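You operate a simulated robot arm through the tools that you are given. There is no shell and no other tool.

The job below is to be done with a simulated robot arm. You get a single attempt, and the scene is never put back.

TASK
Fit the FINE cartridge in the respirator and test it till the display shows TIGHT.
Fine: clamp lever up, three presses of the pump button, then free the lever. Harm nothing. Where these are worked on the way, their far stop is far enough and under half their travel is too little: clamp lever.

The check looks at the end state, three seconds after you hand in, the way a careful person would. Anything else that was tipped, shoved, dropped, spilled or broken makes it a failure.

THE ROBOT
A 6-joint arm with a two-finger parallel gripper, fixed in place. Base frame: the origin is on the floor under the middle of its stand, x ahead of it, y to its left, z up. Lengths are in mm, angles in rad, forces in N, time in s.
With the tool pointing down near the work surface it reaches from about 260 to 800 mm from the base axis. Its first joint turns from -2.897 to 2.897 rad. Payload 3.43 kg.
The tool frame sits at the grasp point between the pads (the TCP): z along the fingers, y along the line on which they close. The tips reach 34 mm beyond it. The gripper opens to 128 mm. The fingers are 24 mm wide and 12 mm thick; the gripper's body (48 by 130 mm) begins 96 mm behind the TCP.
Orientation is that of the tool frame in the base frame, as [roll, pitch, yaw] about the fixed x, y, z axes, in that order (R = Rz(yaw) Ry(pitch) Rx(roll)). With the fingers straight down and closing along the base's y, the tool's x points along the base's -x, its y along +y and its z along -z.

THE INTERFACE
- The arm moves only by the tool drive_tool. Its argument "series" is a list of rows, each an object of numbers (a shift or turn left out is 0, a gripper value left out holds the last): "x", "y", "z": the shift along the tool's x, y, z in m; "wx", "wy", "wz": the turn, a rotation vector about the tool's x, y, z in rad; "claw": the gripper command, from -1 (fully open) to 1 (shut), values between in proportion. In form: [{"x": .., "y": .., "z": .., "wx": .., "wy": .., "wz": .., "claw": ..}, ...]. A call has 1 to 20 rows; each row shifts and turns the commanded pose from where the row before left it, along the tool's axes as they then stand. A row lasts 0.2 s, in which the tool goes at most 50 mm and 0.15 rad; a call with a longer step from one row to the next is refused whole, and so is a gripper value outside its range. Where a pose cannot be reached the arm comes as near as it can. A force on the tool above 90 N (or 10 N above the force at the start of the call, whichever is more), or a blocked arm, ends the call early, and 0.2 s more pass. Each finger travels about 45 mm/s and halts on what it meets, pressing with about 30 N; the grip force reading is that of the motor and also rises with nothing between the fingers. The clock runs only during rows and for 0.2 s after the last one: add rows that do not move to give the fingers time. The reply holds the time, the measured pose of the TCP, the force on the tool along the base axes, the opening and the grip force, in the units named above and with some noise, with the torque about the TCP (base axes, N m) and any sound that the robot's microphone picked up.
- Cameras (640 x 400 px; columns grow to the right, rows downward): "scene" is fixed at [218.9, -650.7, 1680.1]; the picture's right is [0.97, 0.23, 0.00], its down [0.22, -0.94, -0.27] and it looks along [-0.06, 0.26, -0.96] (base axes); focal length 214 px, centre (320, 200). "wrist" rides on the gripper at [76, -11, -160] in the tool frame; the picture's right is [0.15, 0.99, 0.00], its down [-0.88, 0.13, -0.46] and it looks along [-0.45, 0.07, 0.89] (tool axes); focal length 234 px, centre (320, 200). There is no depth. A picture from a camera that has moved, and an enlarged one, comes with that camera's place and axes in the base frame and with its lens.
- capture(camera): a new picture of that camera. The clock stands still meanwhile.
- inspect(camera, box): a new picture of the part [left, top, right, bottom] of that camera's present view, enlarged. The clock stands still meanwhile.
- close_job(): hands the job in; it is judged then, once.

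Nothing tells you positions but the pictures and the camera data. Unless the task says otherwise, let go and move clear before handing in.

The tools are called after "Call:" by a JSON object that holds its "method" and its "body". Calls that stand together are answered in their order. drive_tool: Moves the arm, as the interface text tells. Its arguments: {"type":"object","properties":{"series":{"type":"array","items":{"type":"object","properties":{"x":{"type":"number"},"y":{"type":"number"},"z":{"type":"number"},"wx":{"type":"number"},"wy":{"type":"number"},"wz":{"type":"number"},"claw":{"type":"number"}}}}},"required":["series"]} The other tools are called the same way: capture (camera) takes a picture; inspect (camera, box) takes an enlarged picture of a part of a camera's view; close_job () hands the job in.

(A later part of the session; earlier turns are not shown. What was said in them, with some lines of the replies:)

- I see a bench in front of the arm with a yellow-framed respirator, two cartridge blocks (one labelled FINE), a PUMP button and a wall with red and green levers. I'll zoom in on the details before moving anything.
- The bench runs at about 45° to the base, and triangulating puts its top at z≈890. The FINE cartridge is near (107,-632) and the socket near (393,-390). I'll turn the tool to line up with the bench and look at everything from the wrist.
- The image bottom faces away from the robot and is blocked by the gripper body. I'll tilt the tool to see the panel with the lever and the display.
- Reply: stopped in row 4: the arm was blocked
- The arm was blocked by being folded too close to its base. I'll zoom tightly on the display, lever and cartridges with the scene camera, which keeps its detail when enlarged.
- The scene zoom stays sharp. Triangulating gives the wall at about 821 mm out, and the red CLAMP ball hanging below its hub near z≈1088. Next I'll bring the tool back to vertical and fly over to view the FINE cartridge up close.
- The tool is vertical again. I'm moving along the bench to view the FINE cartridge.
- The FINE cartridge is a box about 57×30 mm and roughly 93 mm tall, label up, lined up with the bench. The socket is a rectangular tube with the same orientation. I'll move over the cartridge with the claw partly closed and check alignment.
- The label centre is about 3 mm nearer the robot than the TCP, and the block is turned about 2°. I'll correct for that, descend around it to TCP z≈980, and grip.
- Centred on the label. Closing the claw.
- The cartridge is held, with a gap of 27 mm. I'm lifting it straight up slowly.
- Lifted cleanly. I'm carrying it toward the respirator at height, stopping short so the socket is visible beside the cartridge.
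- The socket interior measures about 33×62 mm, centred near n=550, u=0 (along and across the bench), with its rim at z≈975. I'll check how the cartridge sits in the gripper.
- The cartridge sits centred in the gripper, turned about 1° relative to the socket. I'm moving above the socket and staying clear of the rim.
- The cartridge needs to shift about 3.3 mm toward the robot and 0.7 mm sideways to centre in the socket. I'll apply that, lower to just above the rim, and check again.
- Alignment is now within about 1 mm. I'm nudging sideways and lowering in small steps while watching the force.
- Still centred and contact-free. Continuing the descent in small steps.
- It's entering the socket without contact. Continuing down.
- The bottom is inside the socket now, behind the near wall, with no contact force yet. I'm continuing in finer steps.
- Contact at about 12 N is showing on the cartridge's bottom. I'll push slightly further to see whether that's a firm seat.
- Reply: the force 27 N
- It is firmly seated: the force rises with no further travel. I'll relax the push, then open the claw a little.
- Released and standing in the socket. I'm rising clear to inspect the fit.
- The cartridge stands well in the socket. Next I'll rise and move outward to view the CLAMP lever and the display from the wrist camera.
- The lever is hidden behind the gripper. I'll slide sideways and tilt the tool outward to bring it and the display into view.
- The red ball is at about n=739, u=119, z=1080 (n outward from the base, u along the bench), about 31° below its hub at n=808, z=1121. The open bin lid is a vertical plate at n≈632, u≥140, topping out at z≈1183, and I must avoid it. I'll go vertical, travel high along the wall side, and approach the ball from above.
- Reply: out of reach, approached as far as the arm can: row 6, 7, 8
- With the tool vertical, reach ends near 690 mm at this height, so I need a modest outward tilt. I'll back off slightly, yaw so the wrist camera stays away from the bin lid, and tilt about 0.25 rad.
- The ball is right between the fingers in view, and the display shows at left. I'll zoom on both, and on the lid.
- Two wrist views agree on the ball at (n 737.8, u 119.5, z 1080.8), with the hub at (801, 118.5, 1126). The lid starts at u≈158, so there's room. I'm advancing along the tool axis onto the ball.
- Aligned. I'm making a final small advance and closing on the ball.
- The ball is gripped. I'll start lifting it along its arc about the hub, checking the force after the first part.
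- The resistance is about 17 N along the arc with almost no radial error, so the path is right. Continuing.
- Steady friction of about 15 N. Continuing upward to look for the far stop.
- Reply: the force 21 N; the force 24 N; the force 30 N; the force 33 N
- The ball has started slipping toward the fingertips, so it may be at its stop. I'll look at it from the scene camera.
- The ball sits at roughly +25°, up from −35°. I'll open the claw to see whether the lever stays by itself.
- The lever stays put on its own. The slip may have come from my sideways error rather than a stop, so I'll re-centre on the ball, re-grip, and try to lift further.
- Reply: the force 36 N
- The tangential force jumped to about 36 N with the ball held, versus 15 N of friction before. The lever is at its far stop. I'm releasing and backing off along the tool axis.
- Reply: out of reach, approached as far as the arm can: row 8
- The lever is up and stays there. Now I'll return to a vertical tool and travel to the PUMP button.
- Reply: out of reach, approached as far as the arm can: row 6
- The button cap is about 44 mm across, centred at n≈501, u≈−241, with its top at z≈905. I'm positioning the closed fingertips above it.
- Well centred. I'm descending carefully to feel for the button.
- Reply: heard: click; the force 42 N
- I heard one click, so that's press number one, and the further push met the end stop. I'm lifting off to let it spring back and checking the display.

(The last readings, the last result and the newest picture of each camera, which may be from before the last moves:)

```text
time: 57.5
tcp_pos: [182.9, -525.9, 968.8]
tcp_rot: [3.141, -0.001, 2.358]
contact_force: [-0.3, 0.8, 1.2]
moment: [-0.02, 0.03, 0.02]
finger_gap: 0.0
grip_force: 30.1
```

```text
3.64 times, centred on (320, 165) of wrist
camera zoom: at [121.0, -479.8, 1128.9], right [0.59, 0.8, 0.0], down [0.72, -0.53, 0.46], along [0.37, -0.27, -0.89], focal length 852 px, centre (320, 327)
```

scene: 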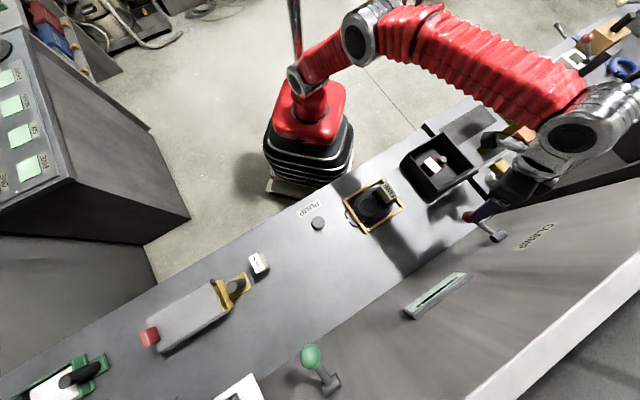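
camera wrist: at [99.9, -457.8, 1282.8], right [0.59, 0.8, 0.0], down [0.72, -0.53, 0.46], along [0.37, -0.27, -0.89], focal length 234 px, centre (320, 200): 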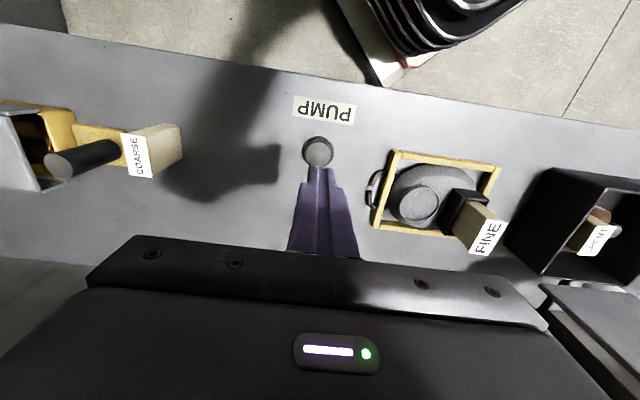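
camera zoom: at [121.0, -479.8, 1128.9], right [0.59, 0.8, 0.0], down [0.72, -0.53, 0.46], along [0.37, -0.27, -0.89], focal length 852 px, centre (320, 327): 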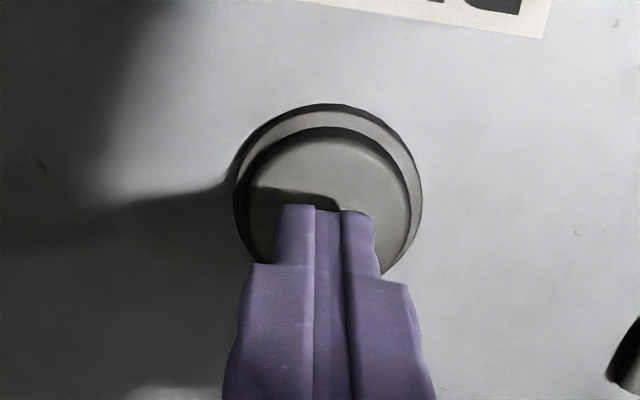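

The display now reads PUMP, so the sequence is registering. Second press.

Call:
{"method": "drive_tool", "body": {"series": [{"z": 0.01}, {"z": 0.01}, {}]}}

```text
time: 58.3
tcp_pos: [182.9, -526.4, 950.8]
tcp_rot: [-3.141, 0.001, 2.359]
contact_force: [1.4, -0.3, 1.6]
moment: [0.04, -0.03, 0.01]
finger_gap: 0.0
grip_force: 30.1
heard: click
```

Call:
{"method": "drive_tool", "body": {"series": [{"z": 0.002}, {}, {"z": -0.008}, {"z": -0.012}, {}, {}]}}

Call:
{"method": "inspect", "body": {"camera": "scene", "box": [395, 260, 485, 325]}}

```text
time: 59.7
tcp_pos: [182.7, -525.0, 967.2]
tcp_rot: [-3.141, 0.0, 2.358]
contact_force: [0.1, 0.0, 0.1]
moment: [0.02, -0.02, 0.03]
finger_gap: 0.1
grip_force: 30.2
```

```text
6.15 times, centred on (440, 292) of scene
camera zoom: at [218.9, -650.7, 1680.1], right [0.97, 0.23, 0.0], down [0.22, -0.94, -0.27], along [-0.06, 0.26, -0.96], focal length 1320 px, centre (-418, -369)
```

zoom: 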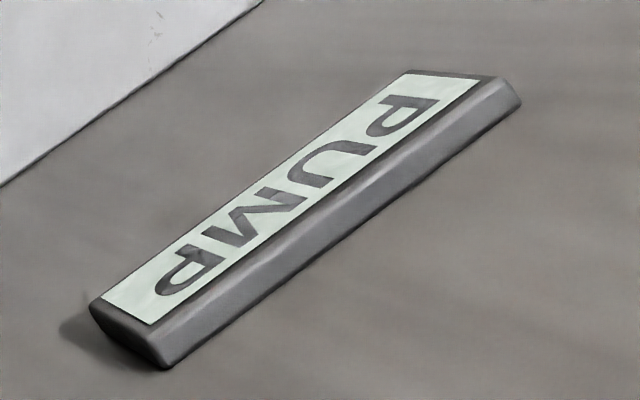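

Two clicks so far and the display still says PUMP. Third press.

Call:
{"method": "drive_tool", "body": {"series": [{"z": 0.01}, {"z": 0.009}, {}]}}

```text
time: 60.5
tcp_pos: [184.0, -525.7, 949.4]
tcp_rot: [-3.141, 0.002, 2.358]
contact_force: [-0.7, -0.4, 5.1]
moment: [-0.02, 0.03, 0.03]
finger_gap: 0.1
grip_force: 30.1
heard: click
```

Call:
{"method": "drive_tool", "body": {"series": [{"z": 0.0015}, {}, {"z": -0.0085}, {"z": -0.012}, {"z": -0.02}, {}]}}

Call:
{"method": "inspect", "body": {"camera": "scene", "box": [395, 260, 485, 325]}}

Call:
{"method": "inspect", "body": {"camera": "scene", "box": [445, 195, 575, 275]}}

```text
time: 61.9
tcp_pos: [183.4, -525.6, 987.3]
tcp_rot: [-3.141, 0.0, 2.359]
contact_force: [-0.6, 0.7, 1.7]
moment: [0.01, -0.01, -0.01]
finger_gap: 0.0
grip_force: 29.9
```

```text
6.15 times, centred on (440, 292) of scene
camera zoom: at [218.9, -650.7, 1680.1], right [0.97, 0.23, 0.0], down [0.22, -0.94, -0.27], along [-0.06, 0.26, -0.96], focal length 1320 px, centre (-418, -369)
```

zoom: 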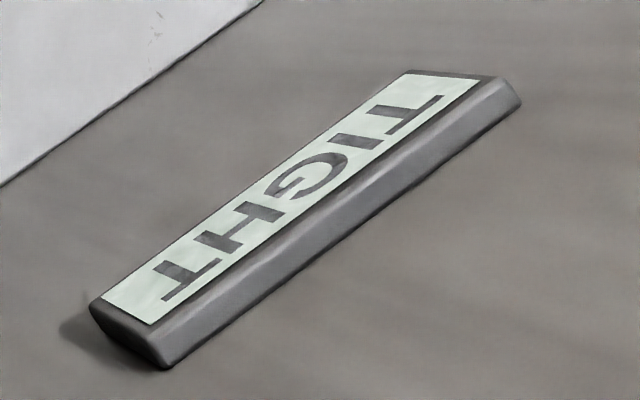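

```text
4.92 times, centred on (510, 235) of scene
camera zoom: at [218.9, -650.7, 1680.1], right [0.97, 0.23, 0.0], down [0.22, -0.94, -0.27], along [-0.06, 0.26, -0.96], focal length 1056 px, centre (-615, 28)
```

zoom: 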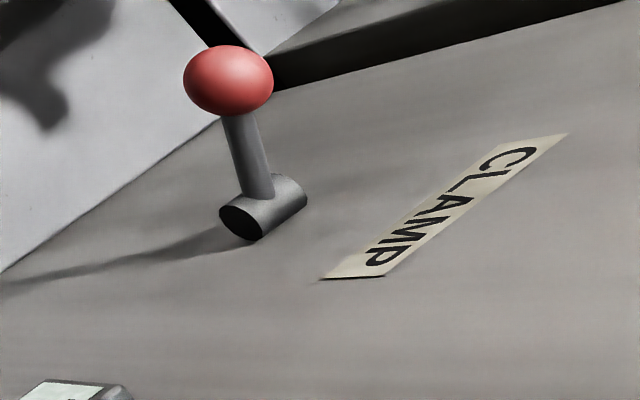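

TIGHT is showing after the third press. Now I must free the lever by returning it down to its rest position. I'll rise, go back to the lever along the same safe path, and push the ball down from above with closed fingers.

Call:
{"method": "drive_tool", "body": {"series": [{"z": -0.04}, {"z": -0.044}, {"z": -0.044}, {"z": -0.044}, {"z": -0.044}, {"z": -0.044}, {"x": -0.0208, "y": 0.0333}, {"x": -0.0208, "y": 0.0333}, {"x": -0.0208, "y": 0.0333}, {"x": -0.0208, "y": 0.0333}, {"x": -0.0208, "y": 0.0333}, {"x": -0.0208, "y": 0.0333}, {"x": -0.0208, "y": 0.0333}, {}]}}

```text
time: 64.9
tcp_pos: [450.6, -462.3, 1247.4]
tcp_rot: [3.141, -0.001, 2.358]
contact_force: [0.1, 0.7, 0.2]
moment: [-0.01, -0.02, 0.03]
finger_gap: 0.4
grip_force: 29.5
```

Call:
{"method": "drive_tool", "body": {"series": [{"wz": -0.124}, {"wz": -0.124}, {"wy": -0.125}, {"wy": -0.124}, {}]}}

```text
time: 66.1
tcp_pos: [450.2, -463.9, 1247.8]
tcp_rot: [-3.141, 0.249, 2.606]
contact_force: [0.4, 0.0, -0.4]
moment: [0.01, -0.01, 0.0]
finger_gap: 0.2
grip_force: 30.2
```

Call:
{"method": "drive_tool", "body": {"series": [{"x": -0.0188, "y": 0.0208, "z": 0.0064}, {"x": -0.0188, "y": 0.0208, "z": 0.0064}, {"x": -0.0188, "y": 0.0208, "z": 0.0064}, {"x": -0.0188, "y": 0.0208, "z": 0.0064}, {"x": -0.0188, "y": 0.0208, "z": 0.0064}, {}]}}

Call:
{"method": "capture", "body": {"camera": "wrist"}}

Call:
{"method": "inspect", "body": {"camera": "scene", "box": [445, 180, 575, 260]}}

```text
time: 67.5
tcp_pos: [589.3, -423.5, 1237.6]
tcp_rot: [-3.141, 0.248, 2.605]
contact_force: [-0.6, -0.6, 0.4]
moment: [0.02, -0.01, -0.01]
finger_gap: 0.1
grip_force: 30.1
```

```text
taken
camera wrist: at [486.8, -376.2, 1374.9], right [0.38, 0.92, -0.04], down [0.7, -0.27, 0.66], along [0.6, -0.28, -0.75], focal length 234 px, centre (320, 200)
```

wrist: 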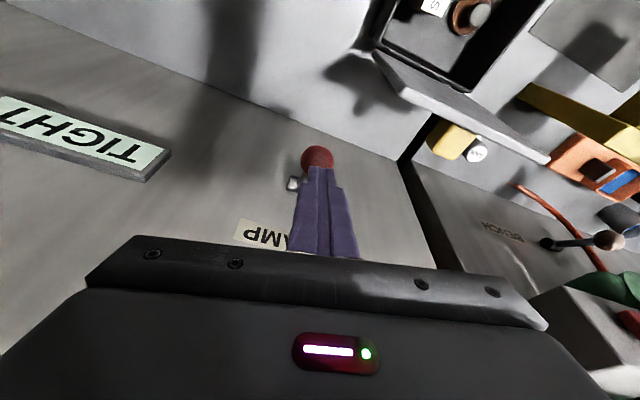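

```text
4.92 times, centred on (510, 220) of scene
camera zoom: at [218.9, -650.7, 1680.1], right [0.97, 0.23, 0.0], down [0.22, -0.94, -0.27], along [-0.06, 0.26, -0.96], focal length 1056 px, centre (-615, 102)
```

zoom: 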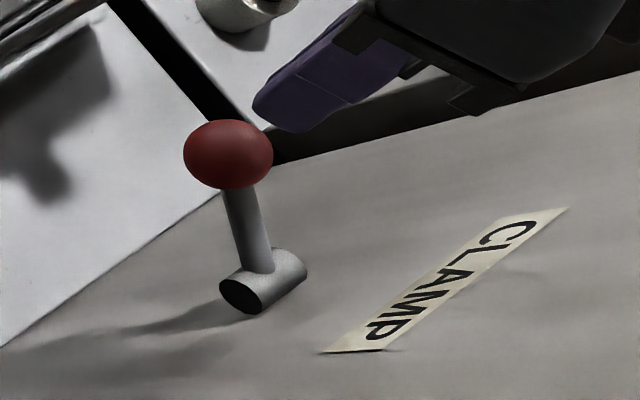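

Call:
{"method": "inspect", "body": {"camera": "wrist", "box": [270, 120, 370, 220]}}

```text
4.00 times, centred on (320, 170) of wrist
camera zoom: at [486.8, -376.2, 1374.9], right [0.38, 0.92, -0.04], down [0.7, -0.27, 0.66], along [0.6, -0.28, -0.75], focal length 937 px, centre (320, 320)
```

zoom: 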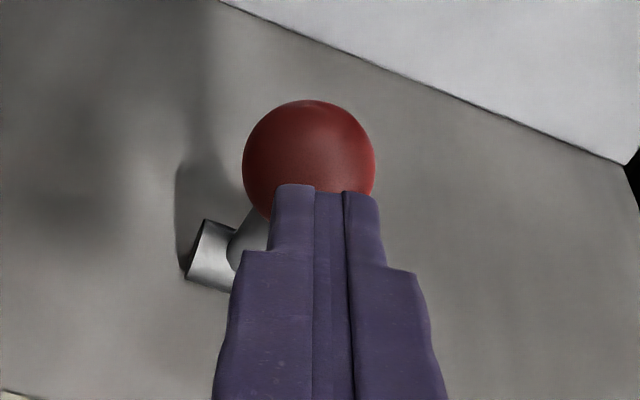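

TIGHT is still displayed. The ball is 26 mm below the fingertips. I'm centring and coming down to touch it.

Call:
{"method": "drive_tool", "body": {"series": [{"y": -0.0028, "z": 0.01}, {"z": 0.012}, {}]}}

Call:
{"method": "drive_tool", "body": {"series": [{"z": 0.005}, {}]}}

```text
time: 68.3
tcp_pos: [593.3, -429.8, 1217.8]
tcp_rot: [-3.141, 0.25, 2.606]
contact_force: [-0.1, 0.1, 0.8]
moment: [0.04, -0.01, -0.01]
finger_gap: 0.0
grip_force: 29.7
```

```text
time: 68.9
tcp_pos: [592.8, -430.1, 1213.0]
tcp_rot: [3.141, 0.25, 2.605]
contact_force: [-0.3, 0.0, -0.1]
moment: [0.01, 0.01, 0.02]
finger_gap: 0.1
grip_force: 30.3
```

Call:
{"method": "drive_tool", "body": {"series": [{"x": 0.002, "z": 0.003}, {"x": 0.002, "z": 0.003}, {}]}}

Call:
{"method": "inspect", "body": {"camera": "scene", "box": [445, 180, 575, 260]}}

Call:
{"method": "inspect", "body": {"camera": "wrist", "box": [270, 120, 370, 220]}}

```text
time: 69.7
tcp_pos: [591.9, -428.9, 1207.0]
tcp_rot: [-3.141, 0.248, 2.607]
contact_force: [-1.0, 0.9, 2.1]
moment: [0.02, -0.01, 0.02]
finger_gap: 0.1
grip_force: 30.3
```

```text
4.92 times, centred on (510, 220) of scene
camera zoom: at [218.9, -650.7, 1680.1], right [0.97, 0.23, 0.0], down [0.22, -0.94, -0.27], along [-0.06, 0.26, -0.96], focal length 1056 px, centre (-615, 102)
```

zoom: 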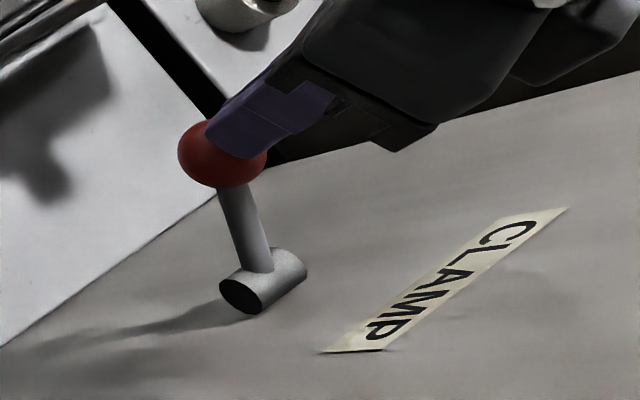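

```text
4.00 times, centred on (320, 170) of wrist
camera zoom: at [488.8, -380.9, 1342.8], right [0.38, 0.92, -0.04], down [0.7, -0.27, 0.66], along [0.6, -0.28, -0.75], focal length 937 px, centre (320, 320)
```

zoom: 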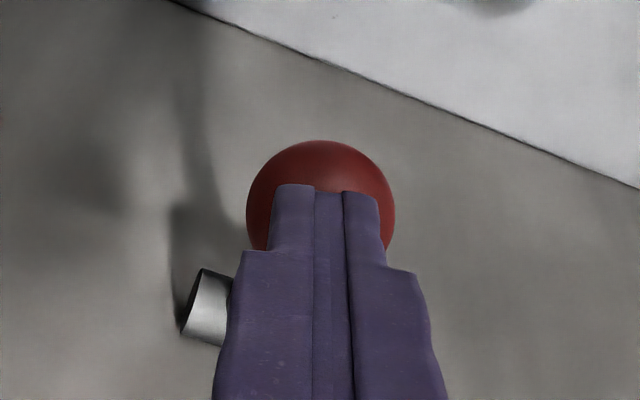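

Contact made and the ball has begun to move down. I'm following its arc.

Call:
{"method": "drive_tool", "body": {"series": [{"x": 0.0035, "y": 0.0006, "z": 0.0048}, {"x": 0.0035, "y": 0.0005, "z": 0.0055}, {"x": 0.0032, "y": 0.0004, "z": 0.0058}, {"x": 0.0028, "y": 0.0002, "z": 0.006}, {}]}}

Call:
{"method": "inspect", "body": {"camera": "wrist", "box": [270, 120, 370, 220]}}

Call:
{"method": "inspect", "body": {"camera": "scene", "box": [445, 180, 575, 260]}}

```text
time: 70.9
tcp_pos: [586.5, -423.4, 1180.8]
tcp_rot: [3.142, 0.251, 2.605]
contact_force: [0.8, -0.2, 0.5]
moment: [0.01, -0.01, 0.02]
finger_gap: 0.0
grip_force: 29.5
```

```text
4.00 times, centred on (320, 170) of wrist
camera zoom: at [483.5, -375.8, 1317.7], right [0.38, 0.92, -0.04], down [0.7, -0.27, 0.66], along [0.6, -0.28, -0.75], focal length 937 px, centre (320, 320)
```

zoom: 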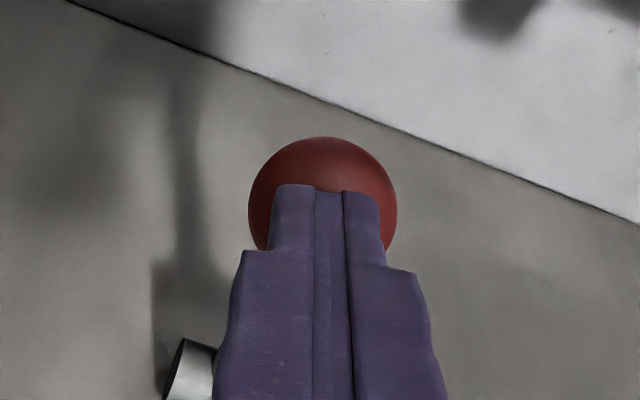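

```text
4.92 times, centred on (510, 220) of scene
camera zoom: at [218.9, -650.7, 1680.1], right [0.97, 0.23, 0.0], down [0.22, -0.94, -0.27], along [-0.06, 0.26, -0.96], focal length 1056 px, centre (-615, 102)
```

zoom: 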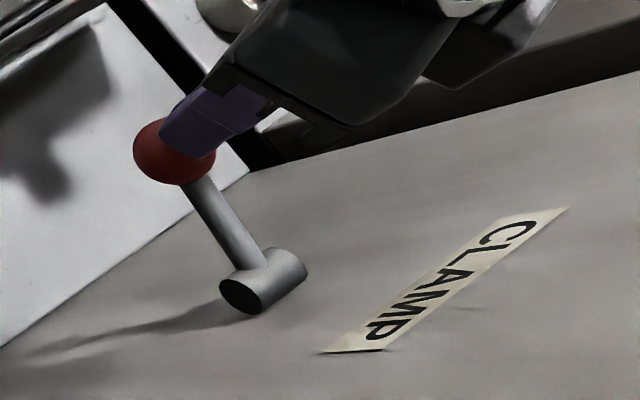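

The lever follows smoothly with little force. Continuing down the arc.

Call:
{"method": "drive_tool", "body": {"series": [{"x": 0.0016, "z": 0.0065}, {"x": 0.0015, "z": 0.0065}, {"x": 0.0004, "y": -0.0003, "z": 0.0067}, {"x": 0.0004, "y": -0.0003, "z": 0.0067}, {}]}}

Call:
{"method": "drive_tool", "body": {"series": [{"x": -0.0007, "y": -0.0006, "z": 0.0067}, {}]}}

Call:
{"method": "inspect", "body": {"camera": "scene", "box": [445, 180, 575, 260]}}

```text
time: 72.1
tcp_pos: [589.1, -425.0, 1155.4]
tcp_rot: [3.14, 0.247, 2.606]
contact_force: [-0.3, 0.7, 0.5]
moment: [-0.02, 0.02, -0.01]
finger_gap: 0.2
grip_force: 29.3
```

```text
time: 72.7
tcp_pos: [590.3, -427.8, 1149.7]
tcp_rot: [3.141, 0.25, 2.607]
contact_force: [-0.6, -0.1, 1.7]
moment: [0.01, 0.01, 0.01]
finger_gap: 0.0
grip_force: 29.4
```

```text
4.92 times, centred on (510, 220) of scene
camera zoom: at [218.9, -650.7, 1680.1], right [0.97, 0.23, 0.0], down [0.22, -0.94, -0.27], along [-0.06, 0.26, -0.96], focal length 1056 px, centre (-615, 102)
```

zoom: 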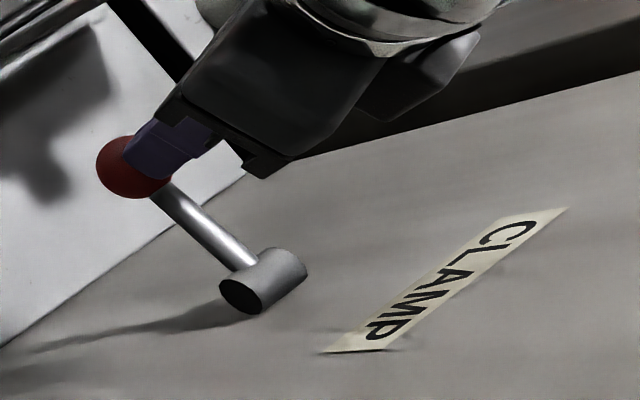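

Call:
{"method": "drive_tool", "body": {"series": [{"x": -0.0009, "y": -0.0005, "z": 0.005}, {"x": -0.001, "y": -0.0006, "z": 0.005}, {}]}}

Call:
{"method": "drive_tool", "body": {"series": [{"x": -0.001, "y": -0.0006, "z": 0.004}, {}]}}

Call:
{"method": "inspect", "body": {"camera": "scene", "box": [445, 180, 575, 260]}}

```text
time: 73.5
tcp_pos: [593.6, -430.4, 1138.9]
tcp_rot: [3.14, 0.248, 2.605]
contact_force: [0.9, 0.5, -0.4]
moment: [0.04, 0.0, -0.01]
finger_gap: 0.0
grip_force: 30.3
```

```text
time: 74.1
tcp_pos: [594.4, -431.7, 1136.5]
tcp_rot: [-3.14, 0.251, 2.606]
contact_force: [-0.1, -0.1, 1.5]
moment: [0.02, 0.05, -0.01]
finger_gap: 0.1
grip_force: 29.9
```

```text
4.92 times, centred on (510, 220) of scene
camera zoom: at [218.9, -650.7, 1680.1], right [0.97, 0.23, 0.0], down [0.22, -0.94, -0.27], along [-0.06, 0.26, -0.96], focal length 1056 px, centre (-615, 102)
```

zoom: 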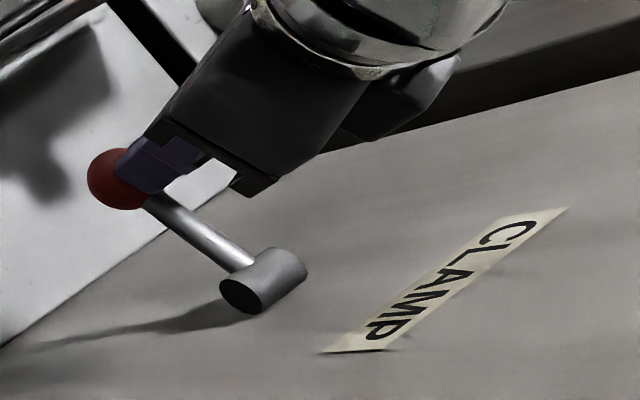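

Nearly back to its original position. I'm continuing in small steps until the rest stop is felt.

Call:
{"method": "drive_tool", "body": {"series": [{"x": -0.001, "y": -0.0005, "z": 0.003}, {}]}}

Call:
{"method": "drive_tool", "body": {"series": [{"x": -0.001, "y": -0.0005, "z": 0.003}, {}]}}

Call:
{"method": "inspect", "body": {"camera": "scene", "box": [445, 195, 575, 275]}}

```text
time: 74.7
tcp_pos: [596.5, -433.0, 1134.4]
tcp_rot: [3.141, 0.249, 2.605]
contact_force: [0.1, -0.2, 0.2]
moment: [-0.01, 0.07, 0.0]
finger_gap: 0.0
grip_force: 30.1
```

```text
time: 75.3
tcp_pos: [596.3, -433.8, 1131.1]
tcp_rot: [3.141, 0.25, 2.606]
contact_force: [0.2, -0.2, -0.1]
moment: [0.0, 0.0, 0.0]
finger_gap: 0.0
grip_force: 30.2
```

```text
4.92 times, centred on (510, 235) of scene
camera zoom: at [218.9, -650.7, 1680.1], right [0.97, 0.23, 0.0], down [0.22, -0.94, -0.27], along [-0.06, 0.26, -0.96], focal length 1056 px, centre (-615, 28)
```

zoom: 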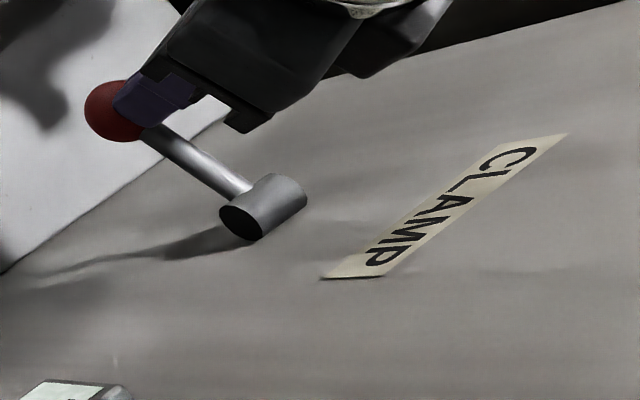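

Call:
{"method": "drive_tool", "body": {"series": [{"x": -0.0008, "y": -0.0004, "z": 0.0025}, {}]}}

Call:
{"method": "drive_tool", "body": {"series": [{"x": -0.0008, "y": -0.0004, "z": 0.0025}, {}]}}

Call:
{"method": "inspect", "body": {"camera": "wrist", "box": [270, 120, 370, 220]}}

Call:
{"method": "inspect", "body": {"camera": "scene", "box": [445, 195, 575, 275]}}

```text
time: 75.9
tcp_pos: [597.0, -436.0, 1129.5]
tcp_rot: [-3.141, 0.251, 2.606]
contact_force: [-4.7, 5.7, 12.4]
moment: [0.19, 0.09, 0.01]
finger_gap: 0.0
grip_force: 30.2
```

```text
time: 76.5
tcp_pos: [598.5, -435.5, 1130.1]
tcp_rot: [-3.14, 0.253, 2.606]
contact_force: [-15.3, 16.2, 30.6]
moment: [0.45, 0.37, -0.01]
finger_gap: 0.0
grip_force: 30.1
```

```text
4.00 times, centred on (320, 170) of wrist
camera zoom: at [494.1, -387.6, 1265.3], right [0.38, 0.92, -0.04], down [0.7, -0.27, 0.66], along [0.6, -0.28, -0.75], focal length 937 px, centre (320, 320)
```

zoom: 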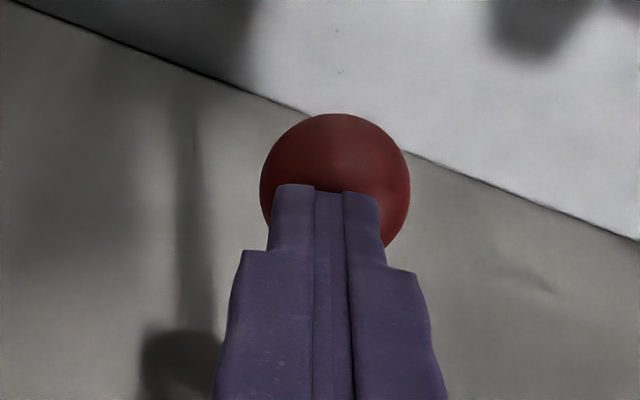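

```text
4.92 times, centred on (510, 235) of scene
camera zoom: at [218.9, -650.7, 1680.1], right [0.97, 0.23, 0.0], down [0.22, -0.94, -0.27], along [-0.06, 0.26, -0.96], focal length 1056 px, centre (-615, 28)
```

zoom: 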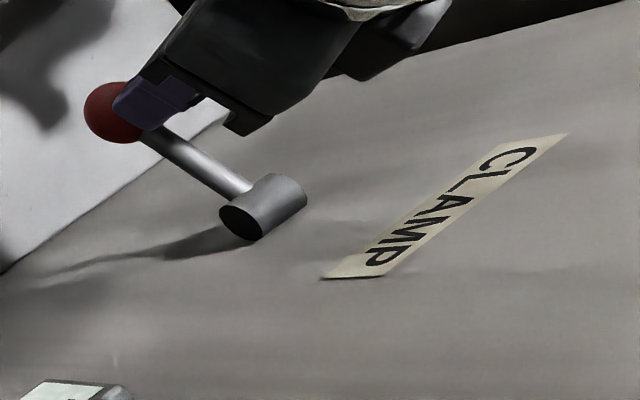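

The force climbed with no movement, so the lever is at its rest stop, matching its original position. I'm backing off and checking the display.

Call:
{"method": "drive_tool", "body": {"series": [{"z": -0.01}, {"z": -0.025}, {"z": -0.03}, {"z": -0.03}, {"z": -0.015}, {}]}}

Call:
{"method": "capture", "body": {"camera": "wrist"}}

Call:
{"method": "inspect", "body": {"camera": "scene", "box": [395, 180, 525, 330]}}

```text
time: 77.9
tcp_pos: [574.7, -422.6, 1233.1]
tcp_rot: [3.141, 0.25, 2.606]
contact_force: [0.7, -0.2, 0.0]
moment: [0.01, 0.01, 0.02]
finger_gap: 0.2
grip_force: 30.0
```

```text
taken
camera wrist: at [472.5, -374.9, 1369.1], right [0.38, 0.92, -0.04], down [0.7, -0.27, 0.66], along [0.6, -0.28, -0.75], focal length 234 px, centre (320, 200)
```

wrist: 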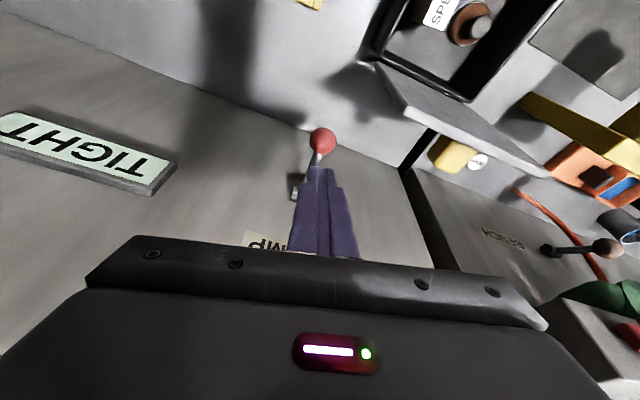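

```text
2.67 times, centred on (460, 255) of scene
camera zoom: at [218.9, -650.7, 1680.1], right [0.97, 0.23, 0.0], down [0.22, -0.94, -0.27], along [-0.06, 0.26, -0.96], focal length 572 px, centre (-53, 53)
```

zoom: 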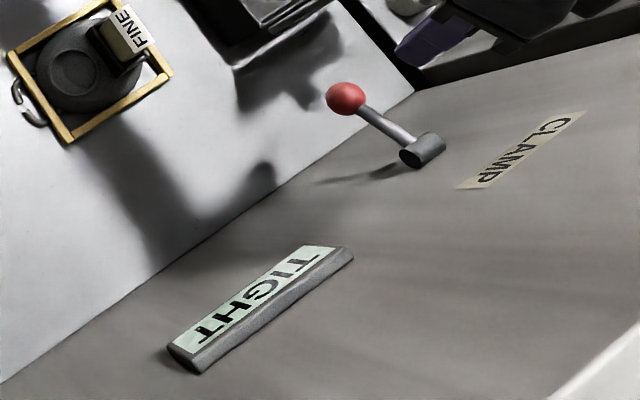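

TIGHT remains and the lever is down. I'm moving the arm clear along the safe path, then doing a final check of the whole scene.

Call:
{"method": "drive_tool", "body": {"series": [{"x": 0.019, "y": -0.026, "z": -0.0048}, {"x": 0.019, "y": -0.026, "z": -0.0048}, {"x": 0.019, "y": -0.026, "z": -0.0048}, {"x": 0.019, "y": -0.026, "z": -0.0048}, {"wy": 0.125}, {"wy": 0.124}, {"wz": 0.125}, {"wz": 0.123}, {"x": 0.03, "y": -0.03}, {"x": 0.03, "y": -0.03}, {"x": 0.03, "y": -0.03}, {"x": 0.03, "y": -0.03}, {"x": 0.03, "y": -0.03}, {"y": -0.03}, {}]}}

Call:
{"method": "capture", "body": {"camera": "scene"}}

Call:
{"method": "capture", "body": {"camera": "wrist"}}

Call:
{"method": "inspect", "body": {"camera": "scene", "box": [335, 150, 495, 250]}}

Call:
{"method": "inspect", "body": {"camera": "scene", "box": [395, 260, 485, 325]}}

```text
time: 81.1
tcp_pos: [221.0, -493.9, 1234.1]
tcp_rot: [-3.141, 0.0, 2.358]
contact_force: [-0.5, 0.0, 0.7]
moment: [0.01, 0.01, 0.02]
finger_gap: 0.1
grip_force: 30.1
```

```text
taken
```

scene: 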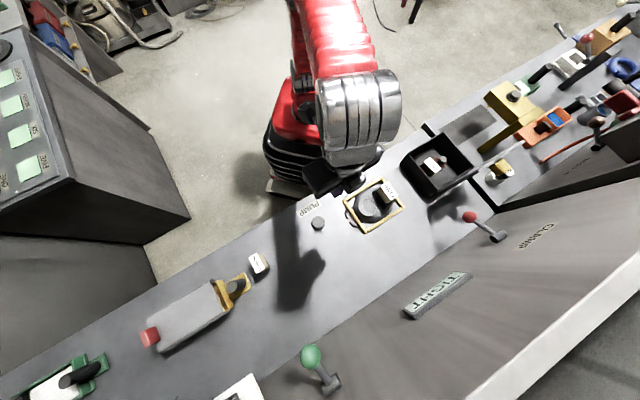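

```text
taken
camera wrist: at [159.5, -448.2, 1393.5], right [0.59, 0.8, 0.0], down [0.72, -0.53, 0.46], along [0.37, -0.27, -0.89], focal length 234 px, centre (320, 200)
```

wrist: 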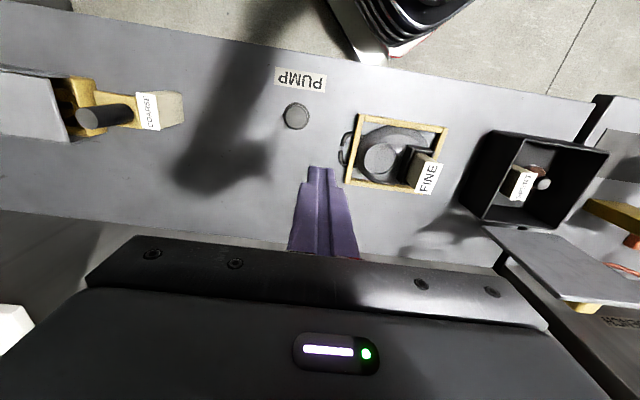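

```text
4.00 times, centred on (415, 200) of scene
camera zoom: at [218.9, -650.7, 1680.1], right [0.97, 0.23, 0.0], down [0.22, -0.94, -0.27], along [-0.06, 0.26, -0.96], focal length 858 px, centre (-60, 200)
```

zoom: 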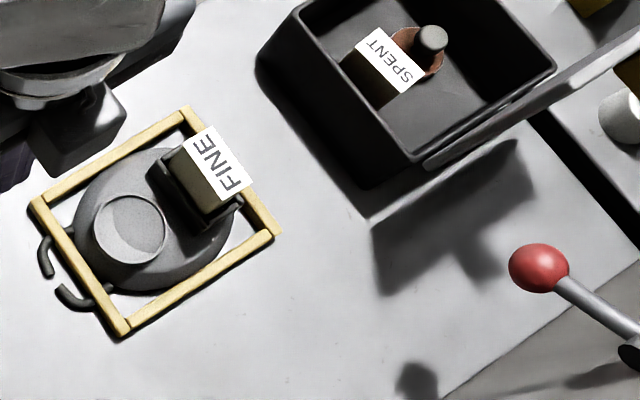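

```text
6.15 times, centred on (440, 292) of scene
camera zoom: at [218.9, -650.7, 1680.1], right [0.97, 0.23, 0.0], down [0.22, -0.94, -0.27], along [-0.06, 0.26, -0.96], focal length 1320 px, centre (-418, -369)
```

zoom: 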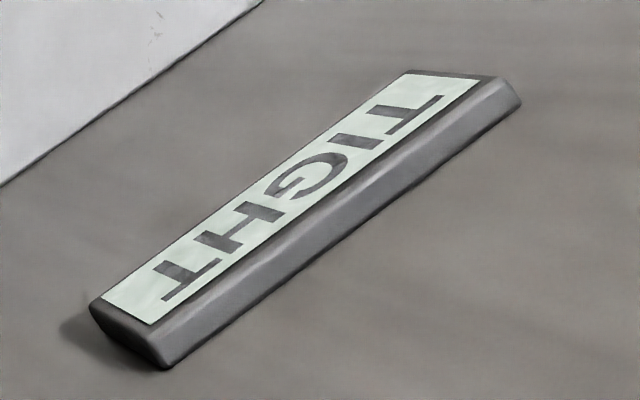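

The FINE cartridge stands seated in the respirator, the CLAMP lever is back down at rest, and the display reads TIGHT. Everything else looks as it was and the arm is clear, so I'm handing the job in.

Call:
{"method": "close_job", "body": {}}

```text
The job is handed in.
```

The FINE cartridge is fitted in the respirator and the display reads TIGHT. I have handed the job in, but no verdict came back.

- **Cartridge:** it went into the socket without touching the sides. It seated firmly, with a short push of about 27 N and no further travel.
- **Test:** I raised the clamp lever to its far stop and pressed the pump three times, with a click heard on each press. After the third press the display changed from PUMP to TIGHT.
- **Lever:** I took "free the lever" to mean returning it to rest, so I pushed it back down to its lower stop, where it started. TIGHT stayed on the display.
- **Surroundings:** in the last pictures nothing else looks moved or tipped, and the arm is clear of the bench.
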